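You operate a simulated robot arm through the tools that you are given. There is no shell and no other tool.

Carry out the task below with a simulated robot arm. There is one attempt and no reset: what you move stays moved.

JOB
Put things in order on the front table. At the end: the short green-banded bolt stands on top of the black block; the grey rag from the front table is on the silver small tray; the cream tin stands where the wide blue ring stood; the wide blue ring stands where the grey rag stood; whatever was shut is shut again. Leave all else as you found it, and nothing knocked over.

It is judged by the outcome, as a careful person would: the job done as asked, and still so three seconds after it is handed in. It fails if anything else is knocked over, pushed out of place, dropped, spilled or broken.

ROBOT AND FRAMES
A 6-joint arm with a two-finger gripper, fixed in place. Base frame: the origin is at the foot of the arm, x ahead of it, y to its left, z up. Units: cm, rad, N and s.
With the tool pointing down near the work surface it reaches from about 10 to 70 cm from the base axis. Its first joint turns from -1.152 to 1.152 rad. Payload 2.45 kg.
Tool frame: the origin (TCP) lies between the finger pads and is the grasp point; the fingertips stand 3 cm ahead of it; z points along the fingers, y is the line along which they close. Largest opening 10.6 cm; the body of the gripper starts 7.9 cm behind the TCP.
Orientation is that of the tool frame in the base frame, as [roll, pitch, yaw] about the fixed x, y, z axes, in that order (R = Rz(yaw) Ry(pitch) Rx(roll)). With the fingers straight down and closing along the base's y, the tool's x points along the base's -x, its y along +y and its z along -z.

CONTROLS
- The arm moves only by the tool arm_command. Its argument "commands" is a list of rows, each an object (a shift or turn left out is 0, a gripper value left out holds the last) with "delta_rot": the turn, a rotation vector about the base's x, y, z in units of 6 degrees (1.0 is 6 degrees), a list of three; "linear": the shift along the base's x, y, z in units of 40 mm (1.0 is 40 mm), a list of three; "grip": the gripper command, from -1 (shut) to 1 (fully open), values between in proportion. In form: [{"delta_rot": [wx, wy, wz], "linear": [dx, dy, dz], "grip": grip}, ...]. A call has 1 to 20 rows; each row shifts and turns the commanded pose from where the row before left it. A call with a number of a shift or a turn outside -1 to 1 is refused whole. A row lasts 0.2 s, in which the tool goes at most 5 cm and 0.15 rad; a call with a longer step from one row to the next is refused whole, and so is a gripper value outside its range. Where a pose cannot be reached the arm comes as near as it can. A force on the tool above 40 N (or 10 N above the force at the start of the call, whichever is more), or a blocked arm, ends the call early, and 0.2 s more pass. The fingers move at their own pace (about 15.3 cm/s each) and stop on an object; they squeeze with about 28 N. The grip force told is the motor's: it shows also when the fingers shut on nothing. Time passes only in rows, and 0.2 s behind the last, so rows that do not move let the fingers close. It gives the time, the measured TCP pose, the force on the tool (base axes), the opening and the grip force at its end, in the units of the frame above (readings bear some noise), with the torque about the TCP (base axes, N m) and any sound that the robot's microphone picked up.
- Cameras (640 x 400 px; columns grow to the right, rows downward): "scene" is fixed at [4.43, 39.72, 141.76]; the picture's right is [-0.88, -0.47, 0.00], its down [-0.21, 0.39, -0.90] and it looks along [0.42, -0.79, -0.44] (base axes); focal length 349 px, centre (320, 200). "wrist" rides on the gripper at [7.6, -0.2, -10.6] in the tool frame; the picture's right is [0.02, 1.00, 0.00], its down [-0.78, 0.02, -0.62] and it looks along [-0.62, 0.01, 0.78] (tool axes); focal length 247 px, centre (320, 200). There is no depth. A picture from a camera that has moved, and an enlarged one, comes with that camera's place and axes in the base frame and with its lens.
- camera(camera): a new picture of that camera. It takes no simulated time.
- inspect(camera, box): a new picture of the part [left, top, right, bottom] of that camera's present view, enlarged. It takes no simulated time.
- sign_off(): hands the job in; it is judged then, once.

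Nothing tells you positions but the pictures and the camera data. Unless the task says otherwise, let go and move clear before handing in.

The tools are called after "Call:" as a command line: name --argument value ..., lists and objects as JSON in quotes. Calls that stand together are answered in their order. arm_command: Moves the arm, as the interface text tells. Its arguments: {"type":"object","properties":{"commands":{"type":"array","items":{"type":"object","properties":{"delta_rot":{"type":"array","items":{"type":"number"}},"linear":{"type":"array","items":{"type":"number"}},"grip":{"type":"number"}}}}},"required":["commands"]} The other tools are called the same way: camera (camera) takes a picture; inspect (camera, box) takes an enlarged picture of a part of a camera's view; sign_off () hands the job in.

At the start:

```text
time: 0.0
tcp_pos: [32.74, -5.68, 114.39]
ee_rot: [3.141, 0.001, 3.141]
wrist_force: [-0.2, 0.1, -0.1]
wrist_torque: [0.03, 0.01, 0.04]
width: 10.6
gripper_force: 0.0
```

scene: 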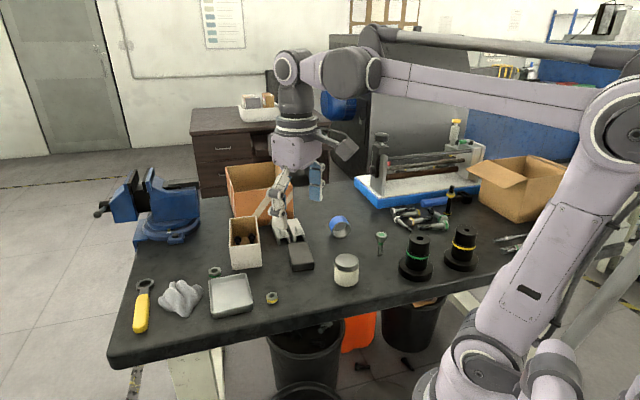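
wrist: 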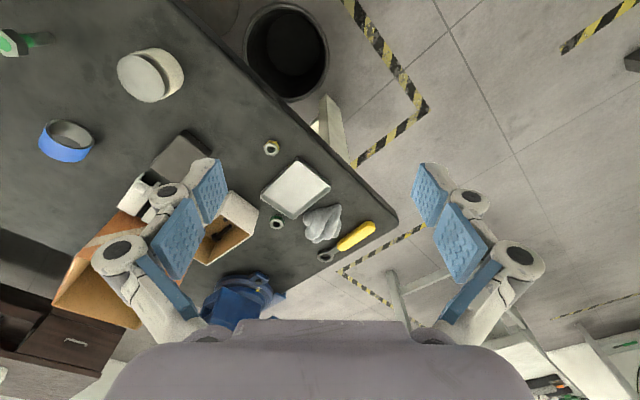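

I see a dark work table with a vise, a rag, a silver tray, a cream tin, a blue ring, a green-banded bolt and a black block. First I'll look at enlarged views to locate everything.

Call:
inspect --camera "scene" --box '[100, 240, 300, 365]'

Call:
inspect --camera "scene" --box '[280, 190, 480, 315]'

Call:
inspect --camera "scene" --box '[200, 150, 360, 275]'

Call:
inspect --camera "wrist" --box '[0, 0, 400, 300]'

Call:
inspect --camera "scene" --box '[350, 110, 600, 266]'

```text
3.20 times, centred on (200, 302) of scene
camera zoom: at [4.43, 39.72, 141.76], right [-0.88, -0.47, 0.0], down [-0.21, 0.39, -0.9], along [0.42, -0.79, -0.44], focal length 1117 px, centre (704, -128)
```

zoom: 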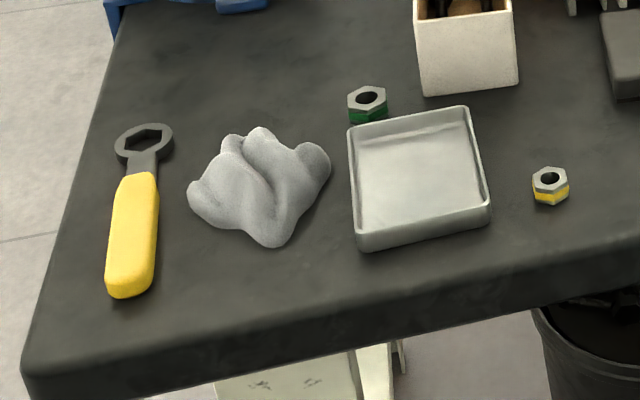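

```text
3.20 times, centred on (380, 252) of scene
camera zoom: at [4.43, 39.72, 141.76], right [-0.88, -0.47, 0.0], down [-0.21, 0.39, -0.9], along [0.42, -0.79, -0.44], focal length 1117 px, centre (128, 32)
```

zoom: 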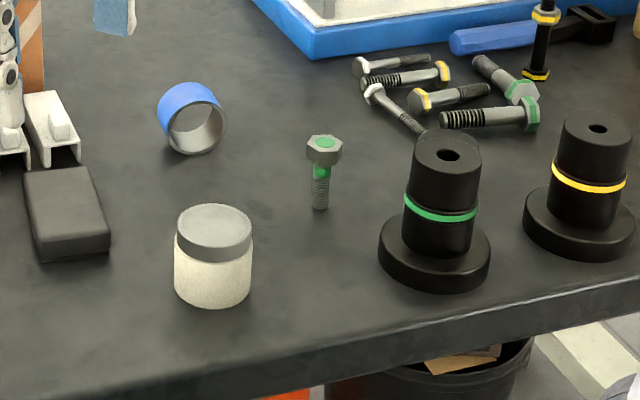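

```text
3.20 times, centred on (280, 212) of scene
camera zoom: at [4.43, 39.72, 141.76], right [-0.88, -0.47, 0.0], down [-0.21, 0.39, -0.9], along [0.42, -0.79, -0.44], focal length 1117 px, centre (448, 160)
```

zoom: 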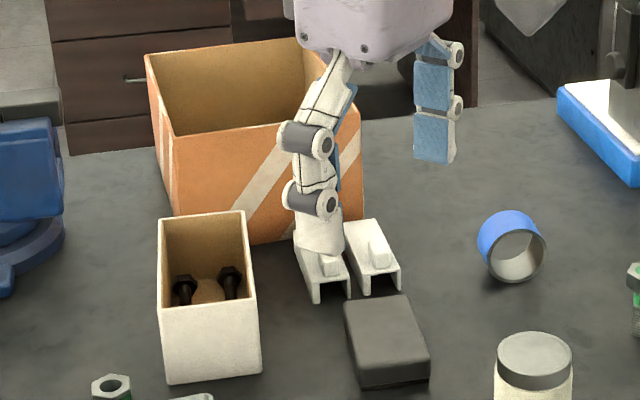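

```text
1.33 times, centred on (200, 150) of wrist
camera zoom: at [25.14, -5.76, 124.83], right [-0.02, 1.0, 0.0], down [0.78, 0.02, 0.62], along [0.62, 0.01, -0.78], focal length 329 px, centre (480, 267)
```

zoom: 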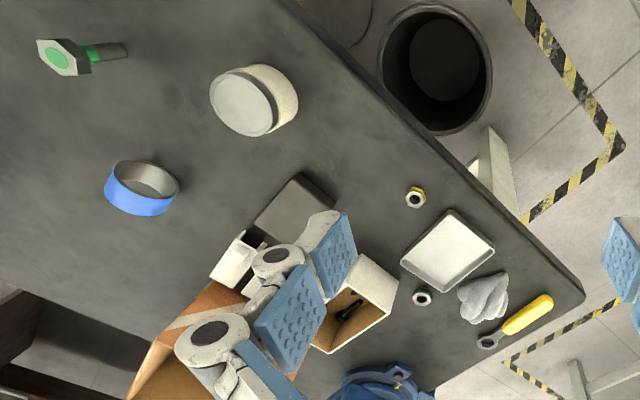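

```text
2.56 times, centred on (475, 188) of scene
camera zoom: at [4.43, 39.72, 141.76], right [-0.88, -0.47, 0.0], down [-0.21, 0.39, -0.9], along [0.42, -0.79, -0.44], focal length 894 px, centre (-77, 231)
```

zoom: 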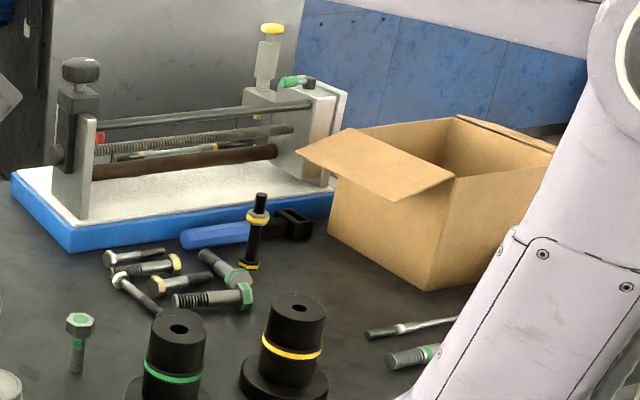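

The table top is about z≈79–80 cm. The ring appears to stand on edge, and several green-banded bolts are visible. I'll move the arm over to the right-hand area, staying high, for a closer look.

Call:
arm_command --commands '[{"linear": [-0.24, -0.91, -0.1], "grip": 1}, {"linear": [-0.24, -0.91, -0.1]}, {"linear": [-0.24, -0.91, -0.1]}, {"linear": [-0.24, -0.91, -0.1]}, {"linear": [-0.24, -0.91, -0.1]}, {"linear": [-0.24, -0.91, -0.1]}, {"linear": [-0.24, -0.91, -0.1]}, {"linear": [-0.24, -0.91, -0.1]}, {}]'

Call:
camera --camera "wrist"

Call:
camera --camera "scene"

```text
time: 2.0
tcp_pos: [25.12, -34.75, 111.09]
ee_rot: [3.14, 0.0, 3.141]
wrist_force: [-0.3, 0.3, 0.0]
wrist_torque: [-0.01, -0.01, -0.01]
width: 10.6
gripper_force: 0.1
```

```text
taken
camera wrist: at [17.53, -34.85, 121.63], right [-0.02, 1.0, 0.0], down [0.78, 0.02, 0.62], along [0.62, 0.01, -0.78], focal length 247 px, centre (320, 200)
```

wrist: 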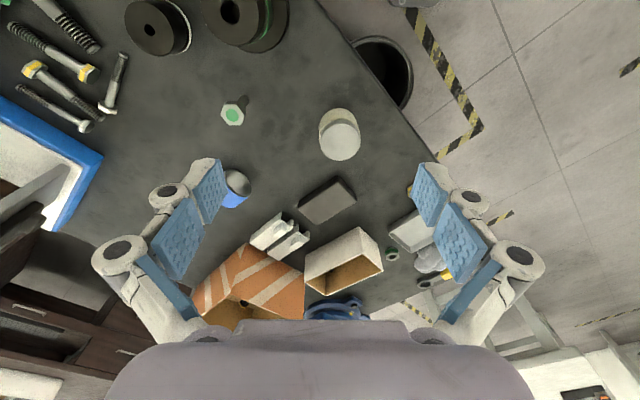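

```text
taken
```

scene: 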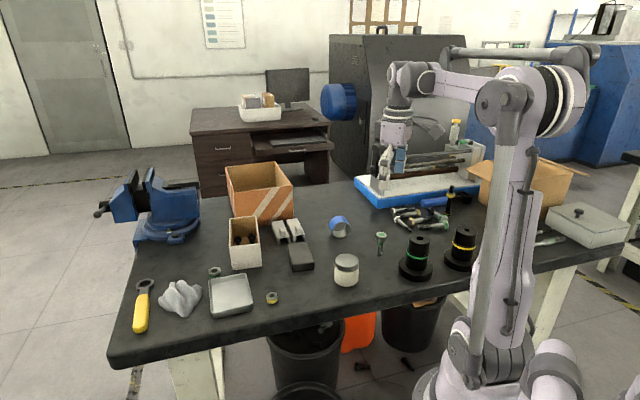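

Call:
inspect --camera "scene" --box '[215, 205, 375, 305]'

Call:
inspect --camera "scene" --box '[365, 180, 485, 290]'

Call:
inspect --camera "wrist" --box '[0, 0, 250, 150]'

Call:
inspect --camera "wrist" --box '[200, 80, 440, 300]'

Call:
inspect --camera "scene" --box '[480, 180, 640, 300]'

```text
4.00 times, centred on (295, 255) of scene
camera zoom: at [4.43, 39.72, 141.76], right [-0.88, -0.47, 0.0], down [-0.21, 0.39, -0.9], along [0.42, -0.79, -0.44], focal length 1396 px, centre (420, -20)
```

zoom: 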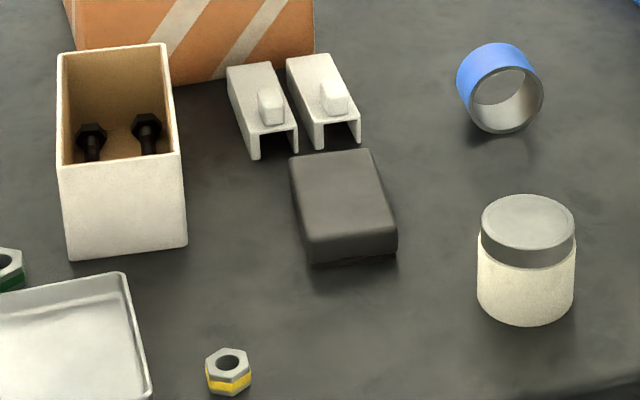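

```text
3.64 times, centred on (425, 235) of scene
camera zoom: at [4.43, 39.72, 141.76], right [-0.88, -0.47, 0.0], down [-0.21, 0.39, -0.9], along [0.42, -0.79, -0.44], focal length 1269 px, centre (-62, 73)
```

zoom: 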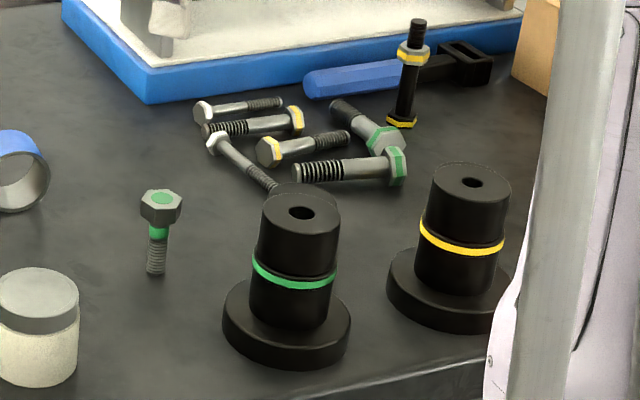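

```text
2.56 times, centred on (125, 75) of wrist
camera zoom: at [17.53, -34.85, 121.63], right [-0.02, 1.0, 0.0], down [0.78, 0.02, 0.62], along [0.62, 0.01, -0.78], focal length 632 px, centre (819, 520)
```

zoom: 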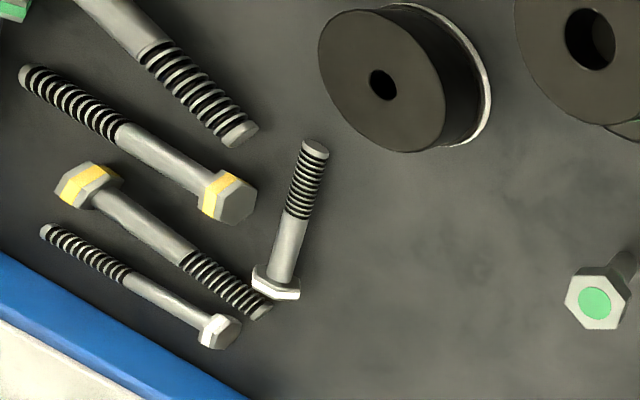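

```text
1.82 times, centred on (320, 190) of wrist
camera zoom: at [17.53, -34.85, 121.63], right [-0.02, 1.0, 0.0], down [0.78, 0.02, 0.62], along [0.62, 0.01, -0.78], focal length 449 px, centre (320, 218)
```

zoom: 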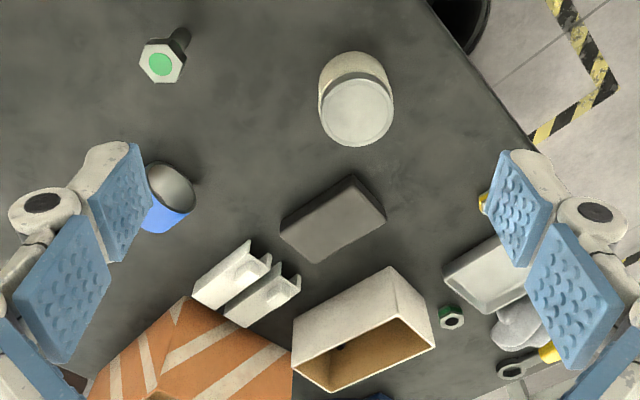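

```text
3.33 times, centred on (560, 240) of scene
camera zoom: at [4.43, 39.72, 141.76], right [-0.88, -0.47, 0.0], down [-0.21, 0.39, -0.9], along [0.42, -0.79, -0.44], focal length 1164 px, centre (-480, 67)
```

zoom: 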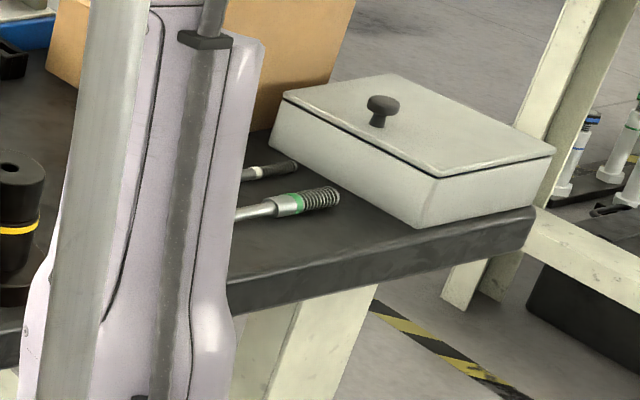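

The short green-banded bolt is the one standing on its tip, and the lidded box at the far right isn't needed. The ring stands on edge like a wheel. I'll move closer to the ring to measure it.

Call:
arm_command --commands '[{"linear": [0.54, -0.68, -0.59], "grip": 1}, {"linear": [0.54, -0.68, -0.59]}, {"linear": [0.54, -0.68, -0.59]}, {"linear": [0.54, -0.68, -0.59]}, {"linear": [0.54, -0.68, -0.59]}, {"linear": [0.54, -0.68, -0.59]}, {}, {}]'

Call:
camera --camera "wrist"

Call:
camera --camera "scene"

```text
time: 3.8
tcp_pos: [37.92, -51.35, 96.63]
ee_rot: [3.14, 0.002, -3.139]
wrist_force: [0.5, -0.2, 0.8]
wrist_torque: [0.0, 0.04, -0.02]
width: 10.6
gripper_force: 0.0
```

```text
taken
camera wrist: at [30.32, -51.43, 107.19], right [-0.02, 1.0, 0.0], down [0.78, 0.02, 0.62], along [0.62, 0.01, -0.78], focal length 247 px, centre (320, 200)
```

wrist: 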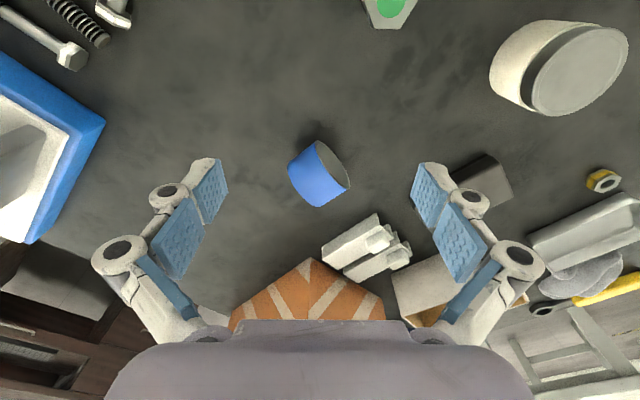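

```text
taken
```

scene: 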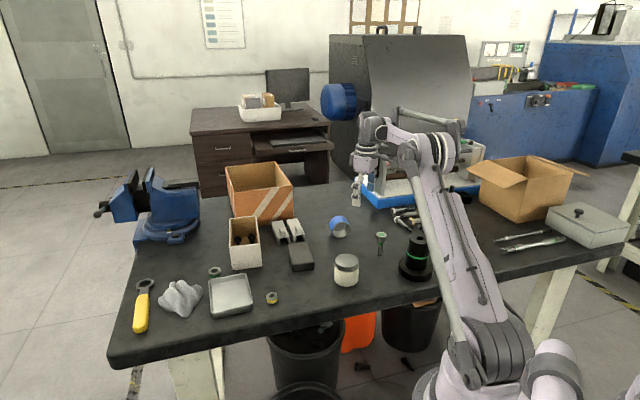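

The arm is now near the ring, and nothing has been touched. I'll enlarge the ring and tin in the wrist view.

Call:
inspect --camera "wrist" --box '[240, 120, 400, 220]'

Call:
inspect --camera "scene" --box '[310, 200, 374, 240]'

Call:
inspect --camera "wrist" --box '[430, 0, 640, 140]'

```text
4.00 times, centred on (320, 170) of wrist
camera zoom: at [30.32, -51.43, 107.19], right [-0.02, 1.0, 0.0], down [0.78, 0.02, 0.62], along [0.62, 0.01, -0.78], focal length 988 px, centre (320, 320)
```

zoom: 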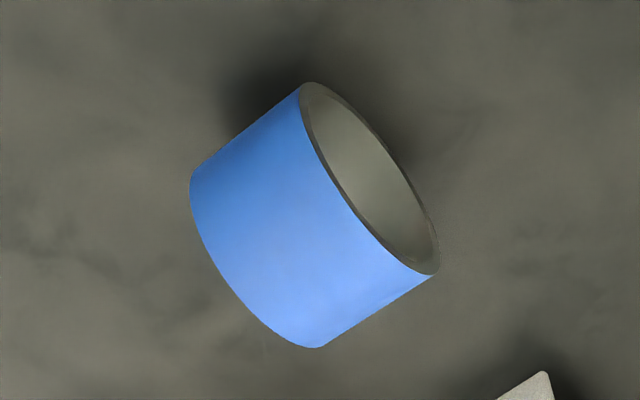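

```text
10.00 times, centred on (342, 220) of scene
camera zoom: at [4.43, 39.72, 141.76], right [-0.88, -0.47, 0.0], down [-0.21, 0.39, -0.9], along [0.42, -0.79, -0.44], focal length 3491 px, centre (100, 0)
```

zoom: 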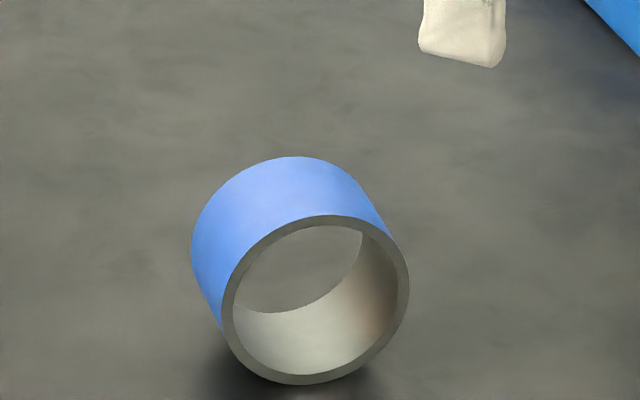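

```text
2.86 times, centred on (535, 70) of wrist
camera zoom: at [30.32, -51.43, 107.19], right [-0.02, 1.0, 0.0], down [0.78, 0.02, 0.62], along [0.62, 0.01, -0.78], focal length 706 px, centre (-294, 571)
```

zoom: 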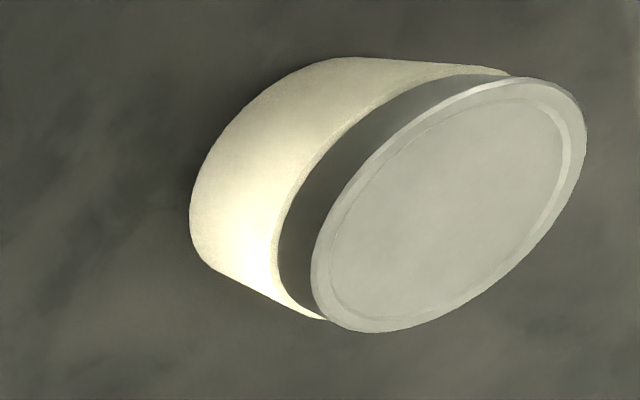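

The ring is about 6.4 cm across and 4.3 cm wide. It stands near (45.7, −51.4) with its centre at z≈83.2, so the table is at about 80.0. Next I'll move over to view the rag and tray.

Call:
arm_command --commands '[{"linear": [0, 0, 0.9], "grip": 1}, {"linear": [0, 0, 0.9]}, {"linear": [0.26, 0.92, 0.1]}, {"linear": [0.26, 0.92, 0.1]}, {"linear": [0.26, 0.92, 0.1]}, {"linear": [0.26, 0.92, 0.1]}, {"linear": [0.26, 0.92, 0.1]}, {"linear": [0.26, 0.92, 0.0]}, {"linear": [0.26, 0.92, 0.0]}, {"linear": [0.26, 0.92, 0.0]}, {"linear": [0.26, 0.92, 0.0]}, {"linear": [0.26, 0.92, 0.0]}, {"linear": [0.26, 0.92, 0.0]}, {}, {}]'

Call:
camera --camera "wrist"

Call:
inspect --camera "wrist" --box '[220, 100, 420, 225]'

```text
time: 7.0
tcp_pos: [49.5, -10.99, 105.95]
ee_rot: [-3.141, 0.002, 3.141]
wrist_force: [-0.2, -0.6, -0.1]
wrist_torque: [0.03, 0.01, 0.02]
width: 10.6
gripper_force: 0.0
```

```text
taken
camera wrist: at [41.82, -10.99, 116.44], right [-0.02, 1.0, 0.0], down [0.78, 0.02, 0.62], along [0.62, 0.01, -0.78], focal length 247 px, centre (320, 200)
```

wrist: 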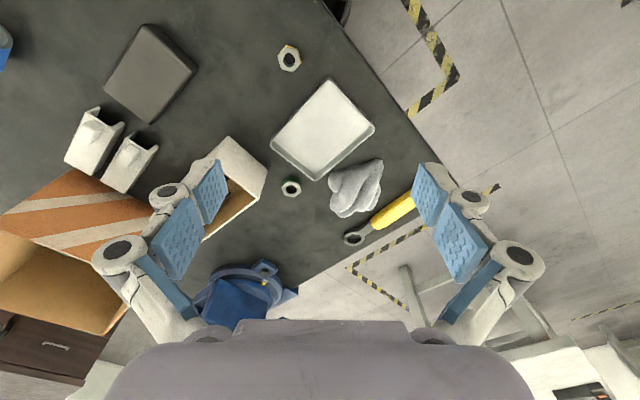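

```text
3.20 times, centred on (320, 162) of wrist
camera zoom: at [41.82, -10.99, 116.44], right [-0.02, 1.0, 0.0], down [0.78, 0.02, 0.62], along [0.62, 0.01, -0.78], focal length 790 px, centre (320, 320)
```

zoom: 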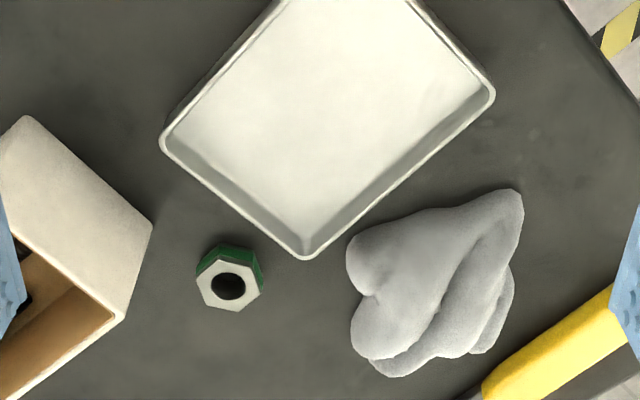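

The tray is centred near (56.7, −10.5), about 10×12 cm. The rag is centred near (67, −4.4). I'll get a closer look at the rag.

Call:
arm_command --commands '[{"linear": [0.8, 0.32, -0.5], "grip": 1}, {"linear": [0.8, 0.32, -0.5]}, {"linear": [0.8, 0.32, -0.5]}, {"linear": [0.8, 0.32, -0.5]}, {"linear": [0.6, 0.32, -0.5]}, {}, {}]'

Call:
camera --camera "wrist"

Call:
inspect --camera "wrist" --box '[220, 120, 420, 245]'

Call:
camera --camera "scene"

```text
time: 8.6
tcp_pos: [64.43, -4.26, 95.97]
ee_rot: [3.141, 0.0, -3.142]
wrist_force: [1.0, 0.8, -0.4]
wrist_torque: [-0.01, -0.02, 0.02]
width: 10.57
gripper_force: 0.0
```

```text
taken
camera wrist: at [56.87, -4.29, 106.55], right [-0.02, 1.0, 0.0], down [0.78, 0.02, 0.62], along [0.62, 0.01, -0.78], focal length 247 px, centre (320, 200)
```

wrist: 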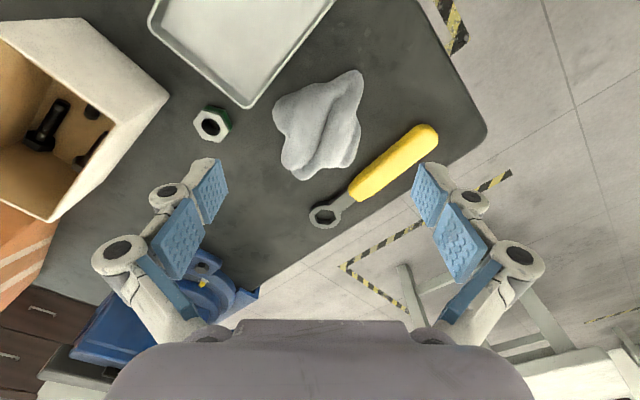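

```text
3.20 times, centred on (320, 182) of wrist
camera zoom: at [56.87, -4.29, 106.55], right [-0.02, 1.0, 0.0], down [0.78, 0.02, 0.62], along [0.62, 0.01, -0.78], focal length 790 px, centre (320, 256)
```

zoom: 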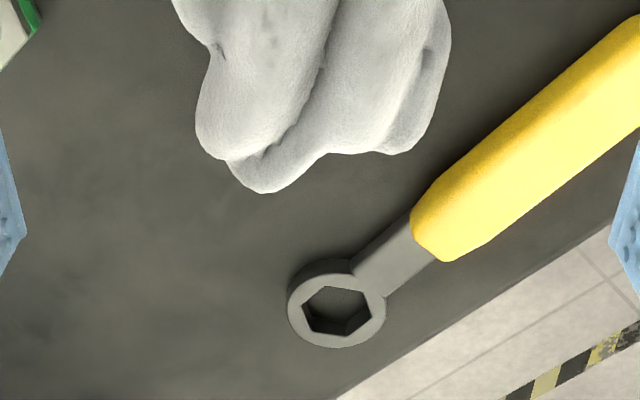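

```text
taken
```

scene: 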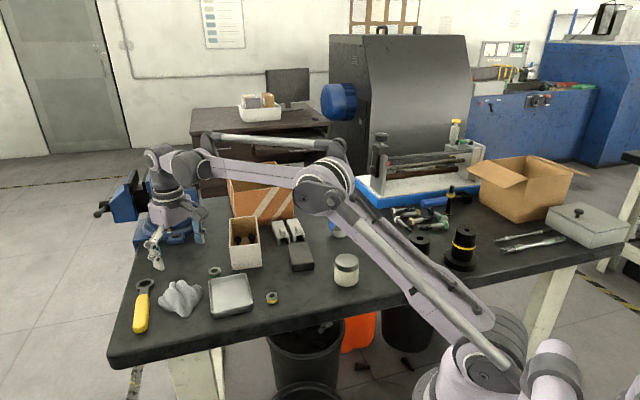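

Call:
inspect --camera "wrist" --box '[240, 40, 400, 200]'

Call:
inspect --camera "scene" --box '[140, 265, 220, 330]'

```text
2.50 times, centred on (320, 120) of wrist
camera zoom: at [56.87, -4.29, 106.55], right [-0.02, 1.0, 0.0], down [0.78, 0.02, 0.62], along [0.62, 0.01, -0.78], focal length 617 px, centre (320, 400)
```

zoom: 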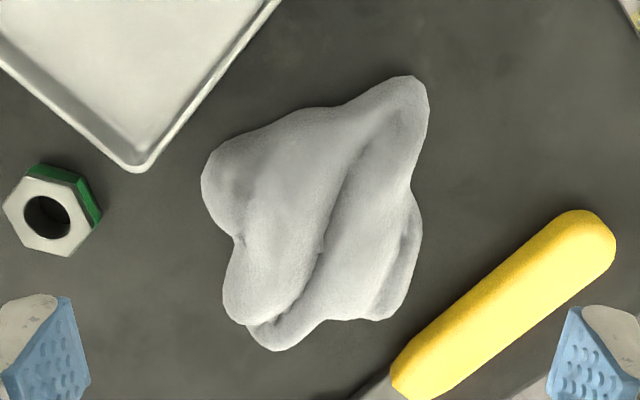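

```text
6.15 times, centred on (180, 298) of scene
camera zoom: at [4.43, 39.72, 141.76], right [-0.88, -0.47, 0.0], down [-0.21, 0.39, -0.9], along [0.42, -0.79, -0.44], focal length 2148 px, centre (1182, -400)
```

zoom: 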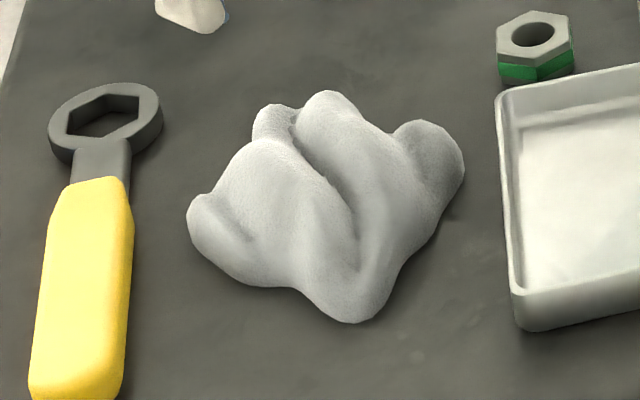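

The rag is about 13×10 cm and 3.5–4 cm high, so I'll grip it across y near x≈67.8. I'm lowering the open gripper around it, stopping first to check clearances.

Call:
arm_command --commands '[{"linear": [0.84, 0.07, 0], "grip": 1}, {"linear": [0, 0, -0.75]}, {"linear": [0, 0, -0.75]}, {}, {}]'

Call:
camera --camera "wrist"

Call:
inspect --camera "scene" --box '[120, 230, 260, 335]'

```text
time: 9.8
tcp_pos: [67.96, -3.92, 90.13]
ee_rot: [-3.141, 0.0, -3.14]
wrist_force: [-1.1, 0.7, -0.6]
wrist_torque: [0.04, -0.03, -0.02]
width: 10.57
gripper_force: 0.0
```

```text
taken
camera wrist: at [60.44, -3.99, 100.67], right [-0.02, 1.0, 0.0], down [0.78, 0.02, 0.62], along [0.62, 0.01, -0.78], focal length 247 px, centre (320, 200)
```

wrist: 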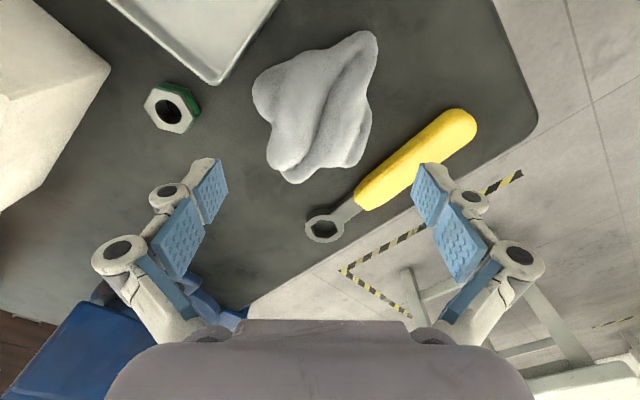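

```text
3.81 times, centred on (190, 282) of scene
camera zoom: at [4.43, 39.72, 141.76], right [-0.88, -0.47, 0.0], down [-0.21, 0.39, -0.9], along [0.42, -0.79, -0.44], focal length 1330 px, centre (815, -114)
```

zoom: 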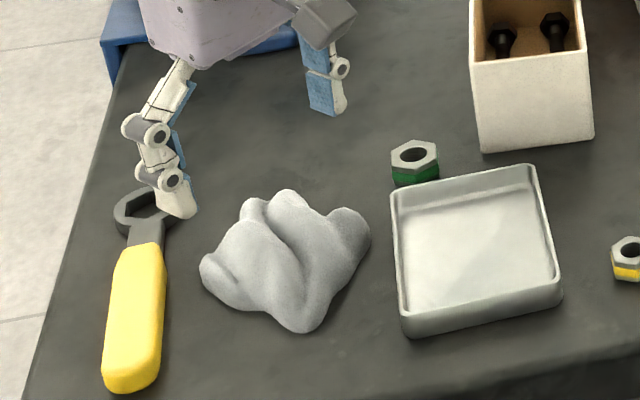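

The finger paths land just outside the rag on both sides and clear of the wrench and nut. I'm lowering to TCP z≈84 and closing gently.

Call:
arm_command --commands '[{"linear": [0, 0, -0.75], "grip": 1}, {"linear": [0, 0, -0.75]}, {}, {}]'

Call:
camera --camera "wrist"

Call:
inspect --camera "scene" --box '[120, 230, 260, 335]'

```text
time: 10.8
tcp_pos: [68.0, -3.9, 84.18]
ee_rot: [3.141, 0.0, -3.141]
wrist_force: [0.5, 0.2, 0.0]
wrist_torque: [0.01, -0.02, -0.01]
width: 10.58
gripper_force: 0.2
```

```text
taken
camera wrist: at [60.32, -3.94, 94.73], right [-0.02, 1.0, 0.0], down [0.78, 0.02, 0.62], along [0.62, 0.01, -0.78], focal length 247 px, centre (320, 200)
```

wrist: 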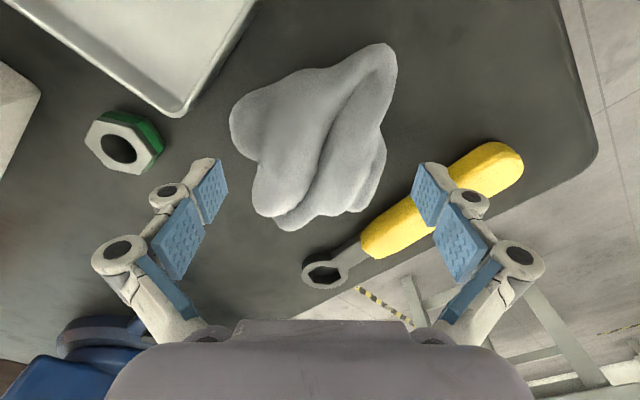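

```text
3.81 times, centred on (190, 282) of scene
camera zoom: at [4.43, 39.72, 141.76], right [-0.88, -0.47, 0.0], down [-0.21, 0.39, -0.9], along [0.42, -0.79, -0.44], focal length 1330 px, centre (815, -114)
```

zoom: 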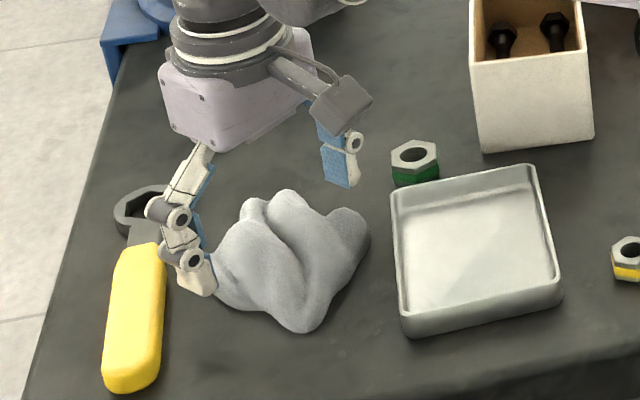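

Both fingers are beside the rag with no contact. I'm closing now and then lifting slightly.

Call:
arm_command --commands '[{"grip": 0.6}, {"grip": 0.3}, {"grip": -0.2}, {"grip": -1}, {"grip": -1}]'

Call:
camera --camera "wrist"

```text
time: 12.0
tcp_pos: [68.01, -3.85, 84.25]
ee_rot: [3.139, 0.0, 3.14]
wrist_force: [0.8, -0.2, 12.6]
wrist_torque: [0.01, -0.02, -0.24]
width: 5.34
gripper_force: 27.5
```

```text
taken
camera wrist: at [60.31, -3.94, 94.81], right [-0.02, 1.0, 0.0], down [0.78, 0.02, 0.62], along [0.62, 0.01, -0.78], focal length 247 px, centre (320, 200)
```

wrist: 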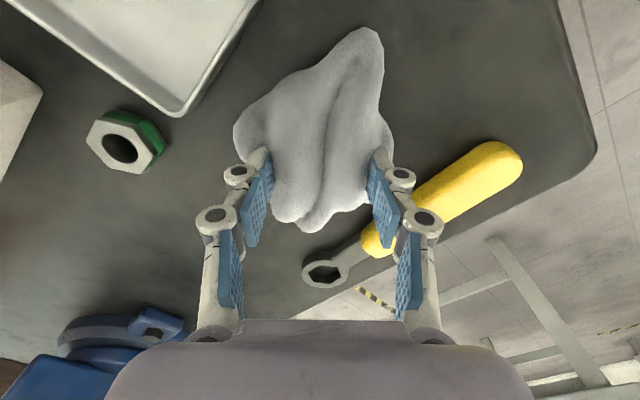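

The rag is soft and now gripped at 5.3 cm. I'm lifting slowly to check the hold.

Call:
arm_command --commands '[{"linear": [0, 0, 0.3], "grip": -1}, {"linear": [0, 0, 0.5]}, {"linear": [0, 0, 0.7]}, {"linear": [0, 0, 0.7]}, {}, {}]'

Call:
camera --camera "wrist"

Call:
inspect --camera "scene" --box '[120, 230, 260, 335]'

```text
time: 13.4
tcp_pos: [67.94, -3.81, 92.71]
ee_rot: [-3.141, 0.0, 3.139]
wrist_force: [0.4, 0.6, 0.1]
wrist_torque: [-0.01, 0.02, -0.04]
width: 4.63
gripper_force: 28.0
```

```text
taken
camera wrist: at [60.37, -3.86, 103.32], right [-0.02, 1.0, 0.0], down [0.78, 0.02, 0.62], along [0.62, 0.01, -0.78], focal length 247 px, centre (320, 200)
```

wrist: 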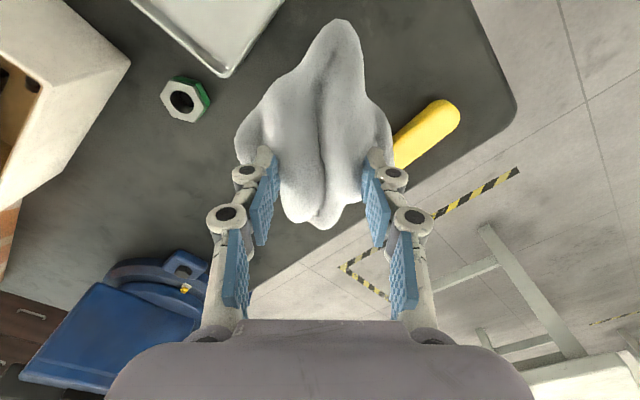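

```text
3.81 times, centred on (190, 282) of scene
camera zoom: at [4.43, 39.72, 141.76], right [-0.88, -0.47, 0.0], down [-0.21, 0.39, -0.9], along [0.42, -0.79, -0.44], focal length 1330 px, centre (815, -114)
```

zoom: 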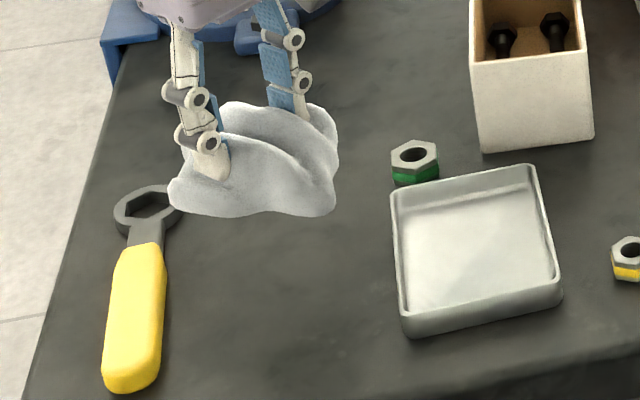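

The rag is held, soft, with nothing else disturbed. The tray is centred at about (56.9, −10.6), with its rim at z≈81.5. I'm carrying the rag over it with a 25° turn to suit the tray.

Call:
arm_command --commands '[{"linear": [-0.3, -0.2, 0.1], "delta_rot": [0, 0, 0.5], "grip": -1}, {"linear": [-0.5, -0.3, 0], "delta_rot": [0, 0, 0.75]}, {"linear": [-0.55, -0.33, 0], "delta_rot": [0, 0, 0.84]}, {"linear": [-0.55, -0.33, 0], "delta_rot": [0, 0, 0.84]}, {"linear": [-0.5, -0.3, 0], "delta_rot": [0, 0, 0.75]}, {"linear": [-0.33, -0.16, 0], "delta_rot": [0, 0, 0.5]}, {}, {}]'

Call:
camera --camera "wrist"

Call:
inspect --camera "scene" --box '[150, 220, 310, 335]'

```text
time: 15.2
tcp_pos: [57.11, -10.34, 93.34]
ee_rot: [3.141, 0.0, -2.704]
wrist_force: [-0.3, -0.4, -0.6]
wrist_torque: [0.01, 0.02, 0.0]
width: 4.62
gripper_force: 28.1
```

```text
taken
camera wrist: at [50.25, -13.63, 103.93], right [-0.44, 0.9, 0.0], down [0.7, 0.35, 0.62], along [0.56, 0.28, -0.78], focal length 247 px, centre (320, 200)
```

wrist: 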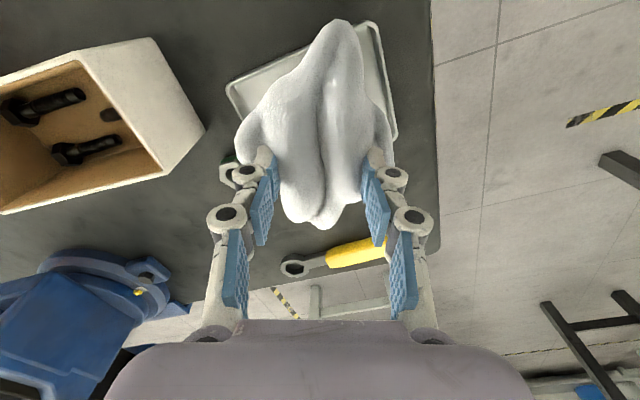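

```text
3.48 times, centred on (230, 278) of scene
camera zoom: at [4.43, 39.72, 141.76], right [-0.88, -0.47, 0.0], down [-0.21, 0.39, -0.9], along [0.42, -0.79, -0.44], focal length 1214 px, centre (633, -70)
```

zoom: 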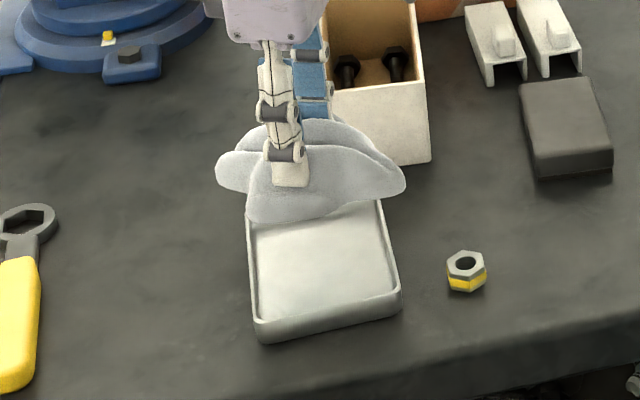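

The rag hangs over the tray. Its long side would lie better along the tray's diagonal, so I'll turn back 15°, shift a little, and check before lowering.

Call:
arm_command --commands '[{"linear": [0.1, 0, 0], "delta_rot": [0, 0, -0.8], "grip": -1}, {"linear": [0.1, -0.02, 0], "delta_rot": [0, 0, -0.85]}, {"linear": [0, 0, 0], "delta_rot": [0, 0, -0.85]}, {"linear": [0, 0, -0.5]}, {"linear": [0, 0, -0.5]}, {}, {}]'

Call:
camera --camera "wrist"

Call:
inspect --camera "scene" --box '[150, 220, 310, 335]'

```text
time: 16.8
tcp_pos: [57.92, -10.43, 89.2]
ee_rot: [3.141, 0.001, -2.965]
wrist_force: [-0.6, 0.1, 0.2]
wrist_torque: [0.0, 0.01, 0.01]
width: 4.58
gripper_force: 28.2
```

```text
taken
camera wrist: at [50.46, -11.8, 99.81], right [-0.2, 0.98, 0.0], down [0.77, 0.15, 0.62], along [0.61, 0.12, -0.78], focal length 247 px, centre (320, 200)
```

wrist: 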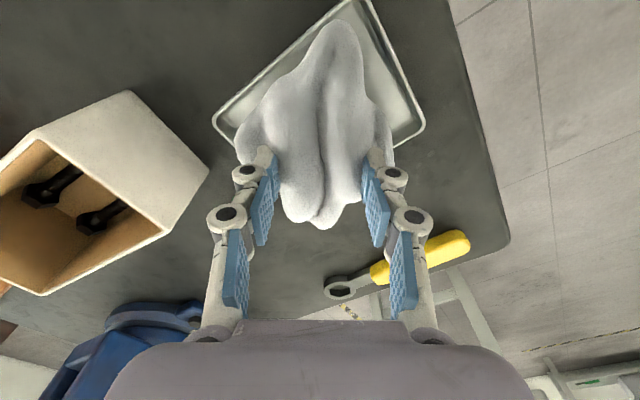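

```text
3.48 times, centred on (230, 278) of scene
camera zoom: at [4.43, 39.72, 141.76], right [-0.88, -0.47, 0.0], down [-0.21, 0.39, -0.9], along [0.42, -0.79, -0.44], focal length 1214 px, centre (633, -70)
```

zoom: 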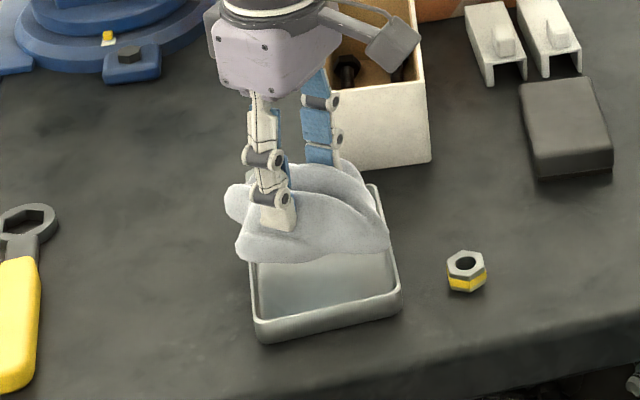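

The rag is well aligned with the tray. I'm lowering onto it slowly.

Call:
arm_command --commands '[{"linear": [-0.05, 0, -0.4], "grip": -1}, {"linear": [-0.05, 0, -0.35]}, {"linear": [0, 0, -0.25]}, {}, {}]'

Call:
camera --camera "wrist"

Call:
inspect --camera "scene" --box '[150, 220, 310, 335]'

```text
time: 18.0
tcp_pos: [57.43, -10.49, 85.28]
ee_rot: [3.141, 0.0, -2.966]
wrist_force: [-0.7, 0.5, -0.2]
wrist_torque: [0.01, -0.01, 0.0]
width: 4.58
gripper_force: 27.8
```

```text
taken
camera wrist: at [49.96, -11.89, 95.83], right [-0.2, 0.98, 0.0], down [0.77, 0.15, 0.62], along [0.61, 0.12, -0.78], focal length 247 px, centre (320, 200)
```

wrist: 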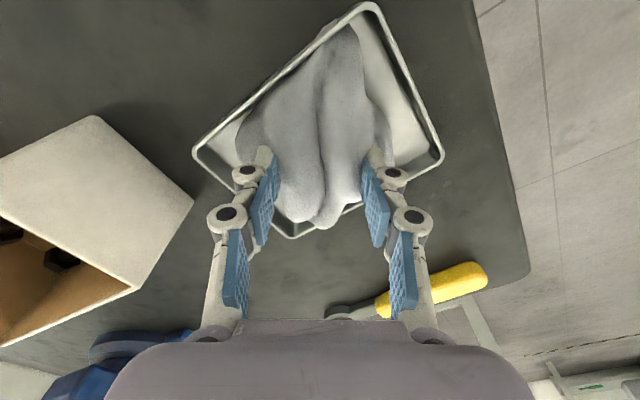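

```text
3.48 times, centred on (230, 278) of scene
camera zoom: at [4.43, 39.72, 141.76], right [-0.88, -0.47, 0.0], down [-0.21, 0.39, -0.9], along [0.42, -0.79, -0.44], focal length 1214 px, centre (633, -70)
```

zoom: 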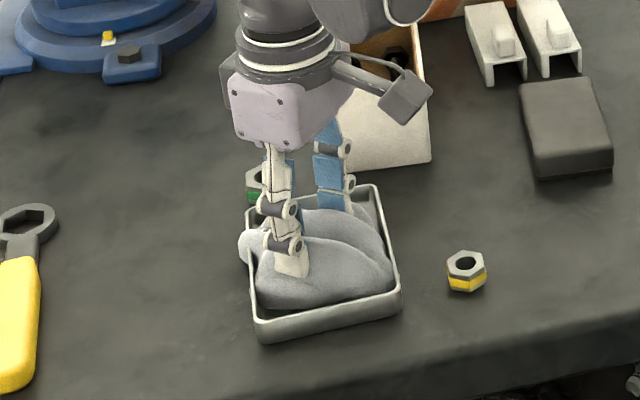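

The rag fits inside the tray. I'll lower a bit more until it rests, then open only partly so the fingers don't push the tray walls.

Call:
arm_command --commands '[{"linear": [0, 0, -0.1], "grip": -1}, {"linear": [0, 0, -0.05]}, {"grip": -0.1}, {"grip": 0.2}, {"grip": 0.5}, {"grip": 0.5}, {}]'

Call:
camera --camera "wrist"

Call:
inspect --camera "scene" --box '[150, 220, 310, 335]'

```text
time: 18.6
tcp_pos: [57.45, -10.49, 85.06]
ee_rot: [-3.139, -0.002, -2.965]
wrist_force: [-1.0, -0.5, 10.8]
wrist_torque: [0.07, -0.04, -0.03]
width: 4.61
gripper_force: 27.9
stopped in row 2: the force on the tool passed its limit at 45 N (the readings are from after the stop); the commanded pose is now the measured one
```

```text
taken
camera wrist: at [49.97, -11.85, 95.66], right [-0.2, 0.98, 0.0], down [0.77, 0.15, 0.62], along [0.61, 0.12, -0.78], focal length 247 px, centre (320, 200)
```

wrist: 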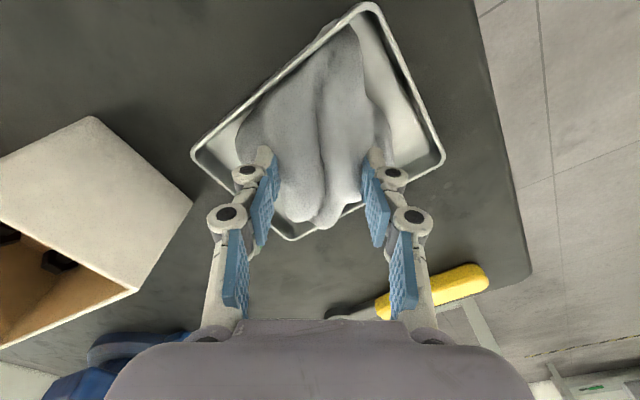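

```text
3.48 times, centred on (230, 278) of scene
camera zoom: at [4.41, 39.72, 141.76], right [-0.88, -0.47, 0.0], down [-0.21, 0.39, -0.9], along [0.42, -0.79, -0.44], focal length 1214 px, centre (633, -70)
```

zoom: 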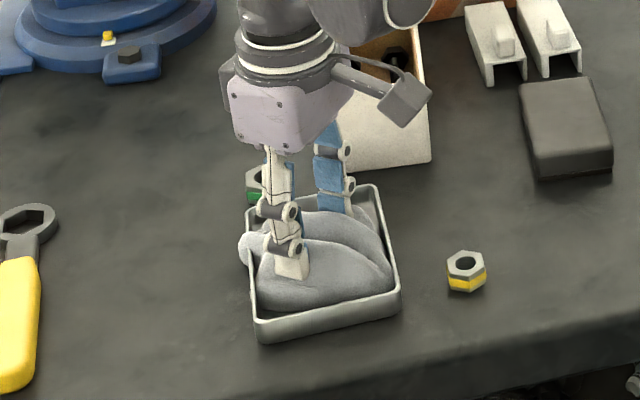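

The rag is now in contact with the tray floor, which stopped the move. I'm opening the fingers partway to release it.

Call:
arm_command --commands '[{"linear": [0, 0, 0.02], "grip": -0.1}, {"grip": 0.1}, {"grip": 0.3}, {"grip": 0.5}, {"grip": 0.5}]'

Call:
camera --camera "wrist"

Call:
inspect --camera "scene" --box '[150, 220, 310, 335]'

```text
time: 19.8
tcp_pos: [57.52, -10.55, 85.16]
ee_rot: [-3.139, 0.002, -2.968]
wrist_force: [-0.2, -0.5, -1.0]
wrist_torque: [-0.01, 0.0, 0.06]
width: 7.96
gripper_force: 0.0
```

```text
taken
camera wrist: at [50.03, -11.83, 95.72], right [-0.2, 0.98, 0.0], down [0.77, 0.15, 0.62], along [0.61, 0.12, -0.78], focal length 247 px, centre (320, 200)
```

wrist: 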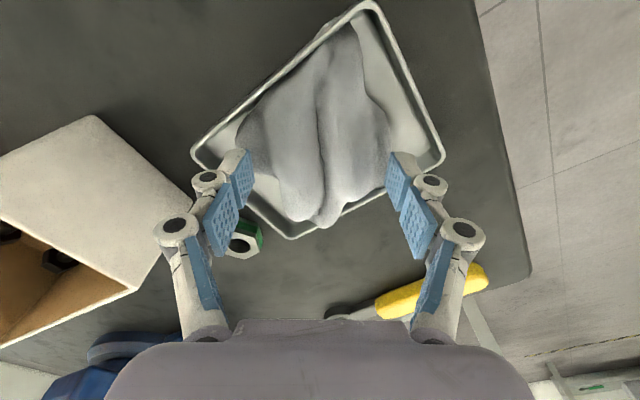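

```text
3.48 times, centred on (230, 278) of scene
camera zoom: at [4.43, 39.72, 141.76], right [-0.88, -0.47, 0.0], down [-0.21, 0.39, -0.9], along [0.42, -0.79, -0.44], focal length 1214 px, centre (633, -70)
```

zoom: 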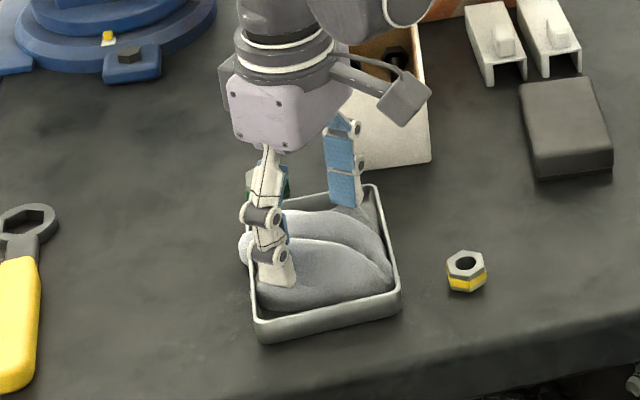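

The rag is released in the tray. I'm rising straight up and taking a look.

Call:
arm_command --commands '[{"linear": [0, 0, 0.3], "grip": 0.55}, {"linear": [0, 0, 0.5]}, {"linear": [0, 0, 0.9]}, {"linear": [0, 0, 0.9], "grip": 1}, {"linear": [0, 0, 0.9]}, {}]'

Call:
camera --camera "wrist"

Call:
inspect --camera "scene" --box '[150, 220, 310, 335]'

```text
time: 21.2
tcp_pos: [57.46, -10.53, 99.11]
ee_rot: [-3.141, 0.0, -2.967]
wrist_force: [0.6, 0.0, 0.1]
wrist_torque: [-0.02, 0.04, -0.03]
width: 10.58
gripper_force: 0.0
```

```text
taken
camera wrist: at [49.97, -11.89, 109.79], right [-0.2, 0.98, 0.0], down [0.77, 0.15, 0.62], along [0.61, 0.12, -0.78], focal length 247 px, centre (320, 200)
```

wrist: 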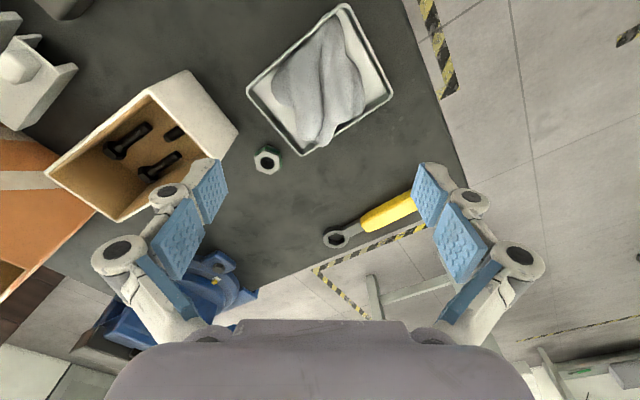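

```text
3.48 times, centred on (230, 278) of scene
camera zoom: at [4.43, 39.72, 141.76], right [-0.88, -0.47, 0.0], down [-0.21, 0.39, -0.9], along [0.42, -0.79, -0.44], focal length 1214 px, centre (633, -70)
```

zoom: 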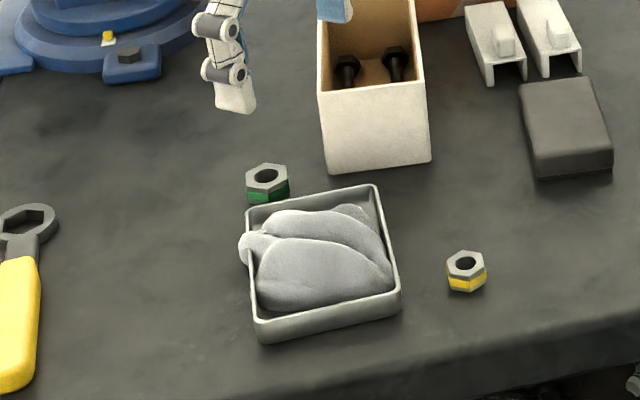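

The rag rests in the tray and the tray hasn't moved. Next is the ring: I'm moving above it and turning the tool so the fingers close across its diameter.

Call:
arm_command --commands '[{"linear": [-0.1, -0.5, 0.2], "delta_rot": [0, 0, -0.6], "grip": 1}, {"linear": [-0.24, -0.85, 0.1], "delta_rot": [0, 0, -0.84]}, {"linear": [-0.24, -0.85, 0], "delta_rot": [0, 0, -0.84]}, {"linear": [-0.24, -0.85, 0], "delta_rot": [0, 0, -0.84]}, {"linear": [-0.24, -0.85, 0], "delta_rot": [0, 0, -0.84]}, {"linear": [-0.24, -0.85, 0], "delta_rot": [0, 0, -0.84]}, {"linear": [-0.24, -0.85, 0], "delta_rot": [0, 0, -0.84]}, {"linear": [-0.24, -0.85, 0], "delta_rot": [0, 0, -0.84]}, {"linear": [-0.24, -0.85, 0], "delta_rot": [0, 0, -0.84]}, {"linear": [-0.24, -0.85, 0], "delta_rot": [0, 0, -0.84]}, {"linear": [-0.24, -0.85, 0], "delta_rot": [0, 0, -0.84]}, {"linear": [-0.2, -0.8, 0], "delta_rot": [0, 0, -0.83]}, {"linear": [-0.2, -0.43, 0], "delta_rot": [0, 0, 0]}, {}, {}]'

Call:
camera --camera "wrist"

Call:
camera --camera "scene"

```text
time: 24.4
tcp_pos: [44.12, -49.9, 98.27]
ee_rot: [-3.139, 0.0, 2.287]
wrist_force: [-0.2, 0.2, 0.6]
wrist_torque: [0.02, 0.0, -0.03]
width: 10.62
gripper_force: 0.1
out of reach, approached as far as the arm can: row 12
```

```text
taken
camera wrist: at [39.01, -44.17, 108.91], right [0.74, 0.67, 0.0], down [0.53, -0.58, 0.62], along [0.42, -0.46, -0.78], focal length 247 px, centre (320, 200)
```

wrist: 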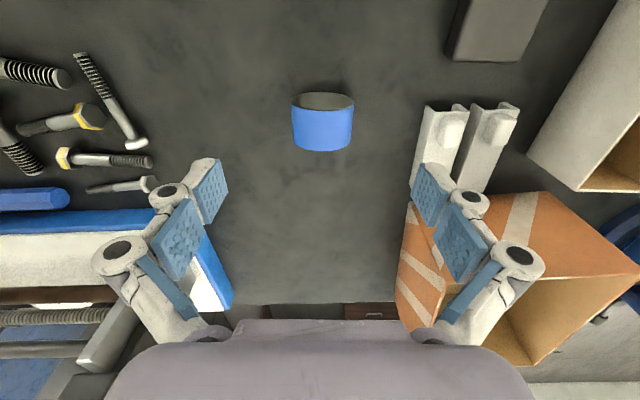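

```text
taken
```

scene: 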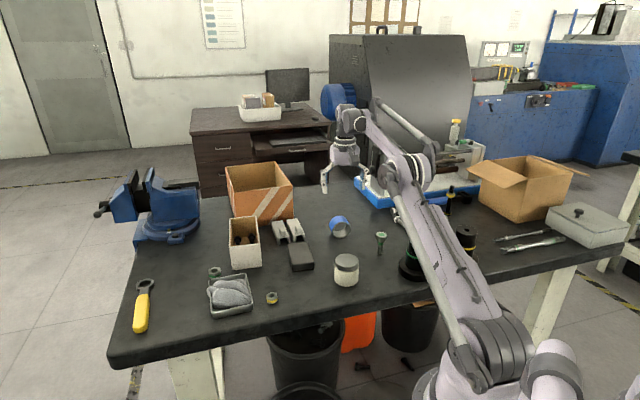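

The arm is at its reach limit at this height, about 66.6 cm out; lower down it should reach a little further. I'll zoom in to measure the ring.

Call:
inspect --camera "wrist" --box '[272, 80, 372, 160]'

Call:
inspect --camera "scene" --box '[310, 200, 374, 240]'

```text
5.00 times, centred on (322, 120) of wrist
camera zoom: at [39.01, -44.17, 108.91], right [0.74, 0.67, 0.0], down [0.53, -0.58, 0.62], along [0.42, -0.46, -0.78], focal length 1235 px, centre (310, 600)
```

zoom: 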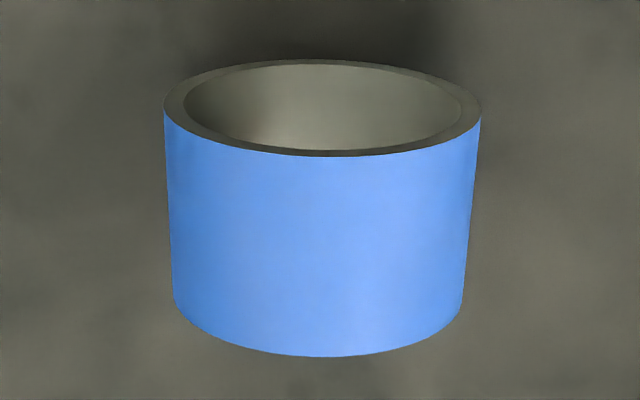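

```text
10.00 times, centred on (342, 220) of scene
camera zoom: at [4.43, 39.72, 141.76], right [-0.88, -0.47, 0.0], down [-0.21, 0.39, -0.9], along [0.42, -0.79, -0.44], focal length 3491 px, centre (100, 0)
```

zoom: 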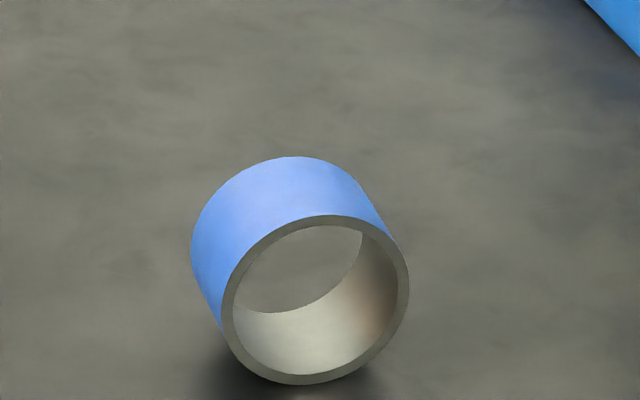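

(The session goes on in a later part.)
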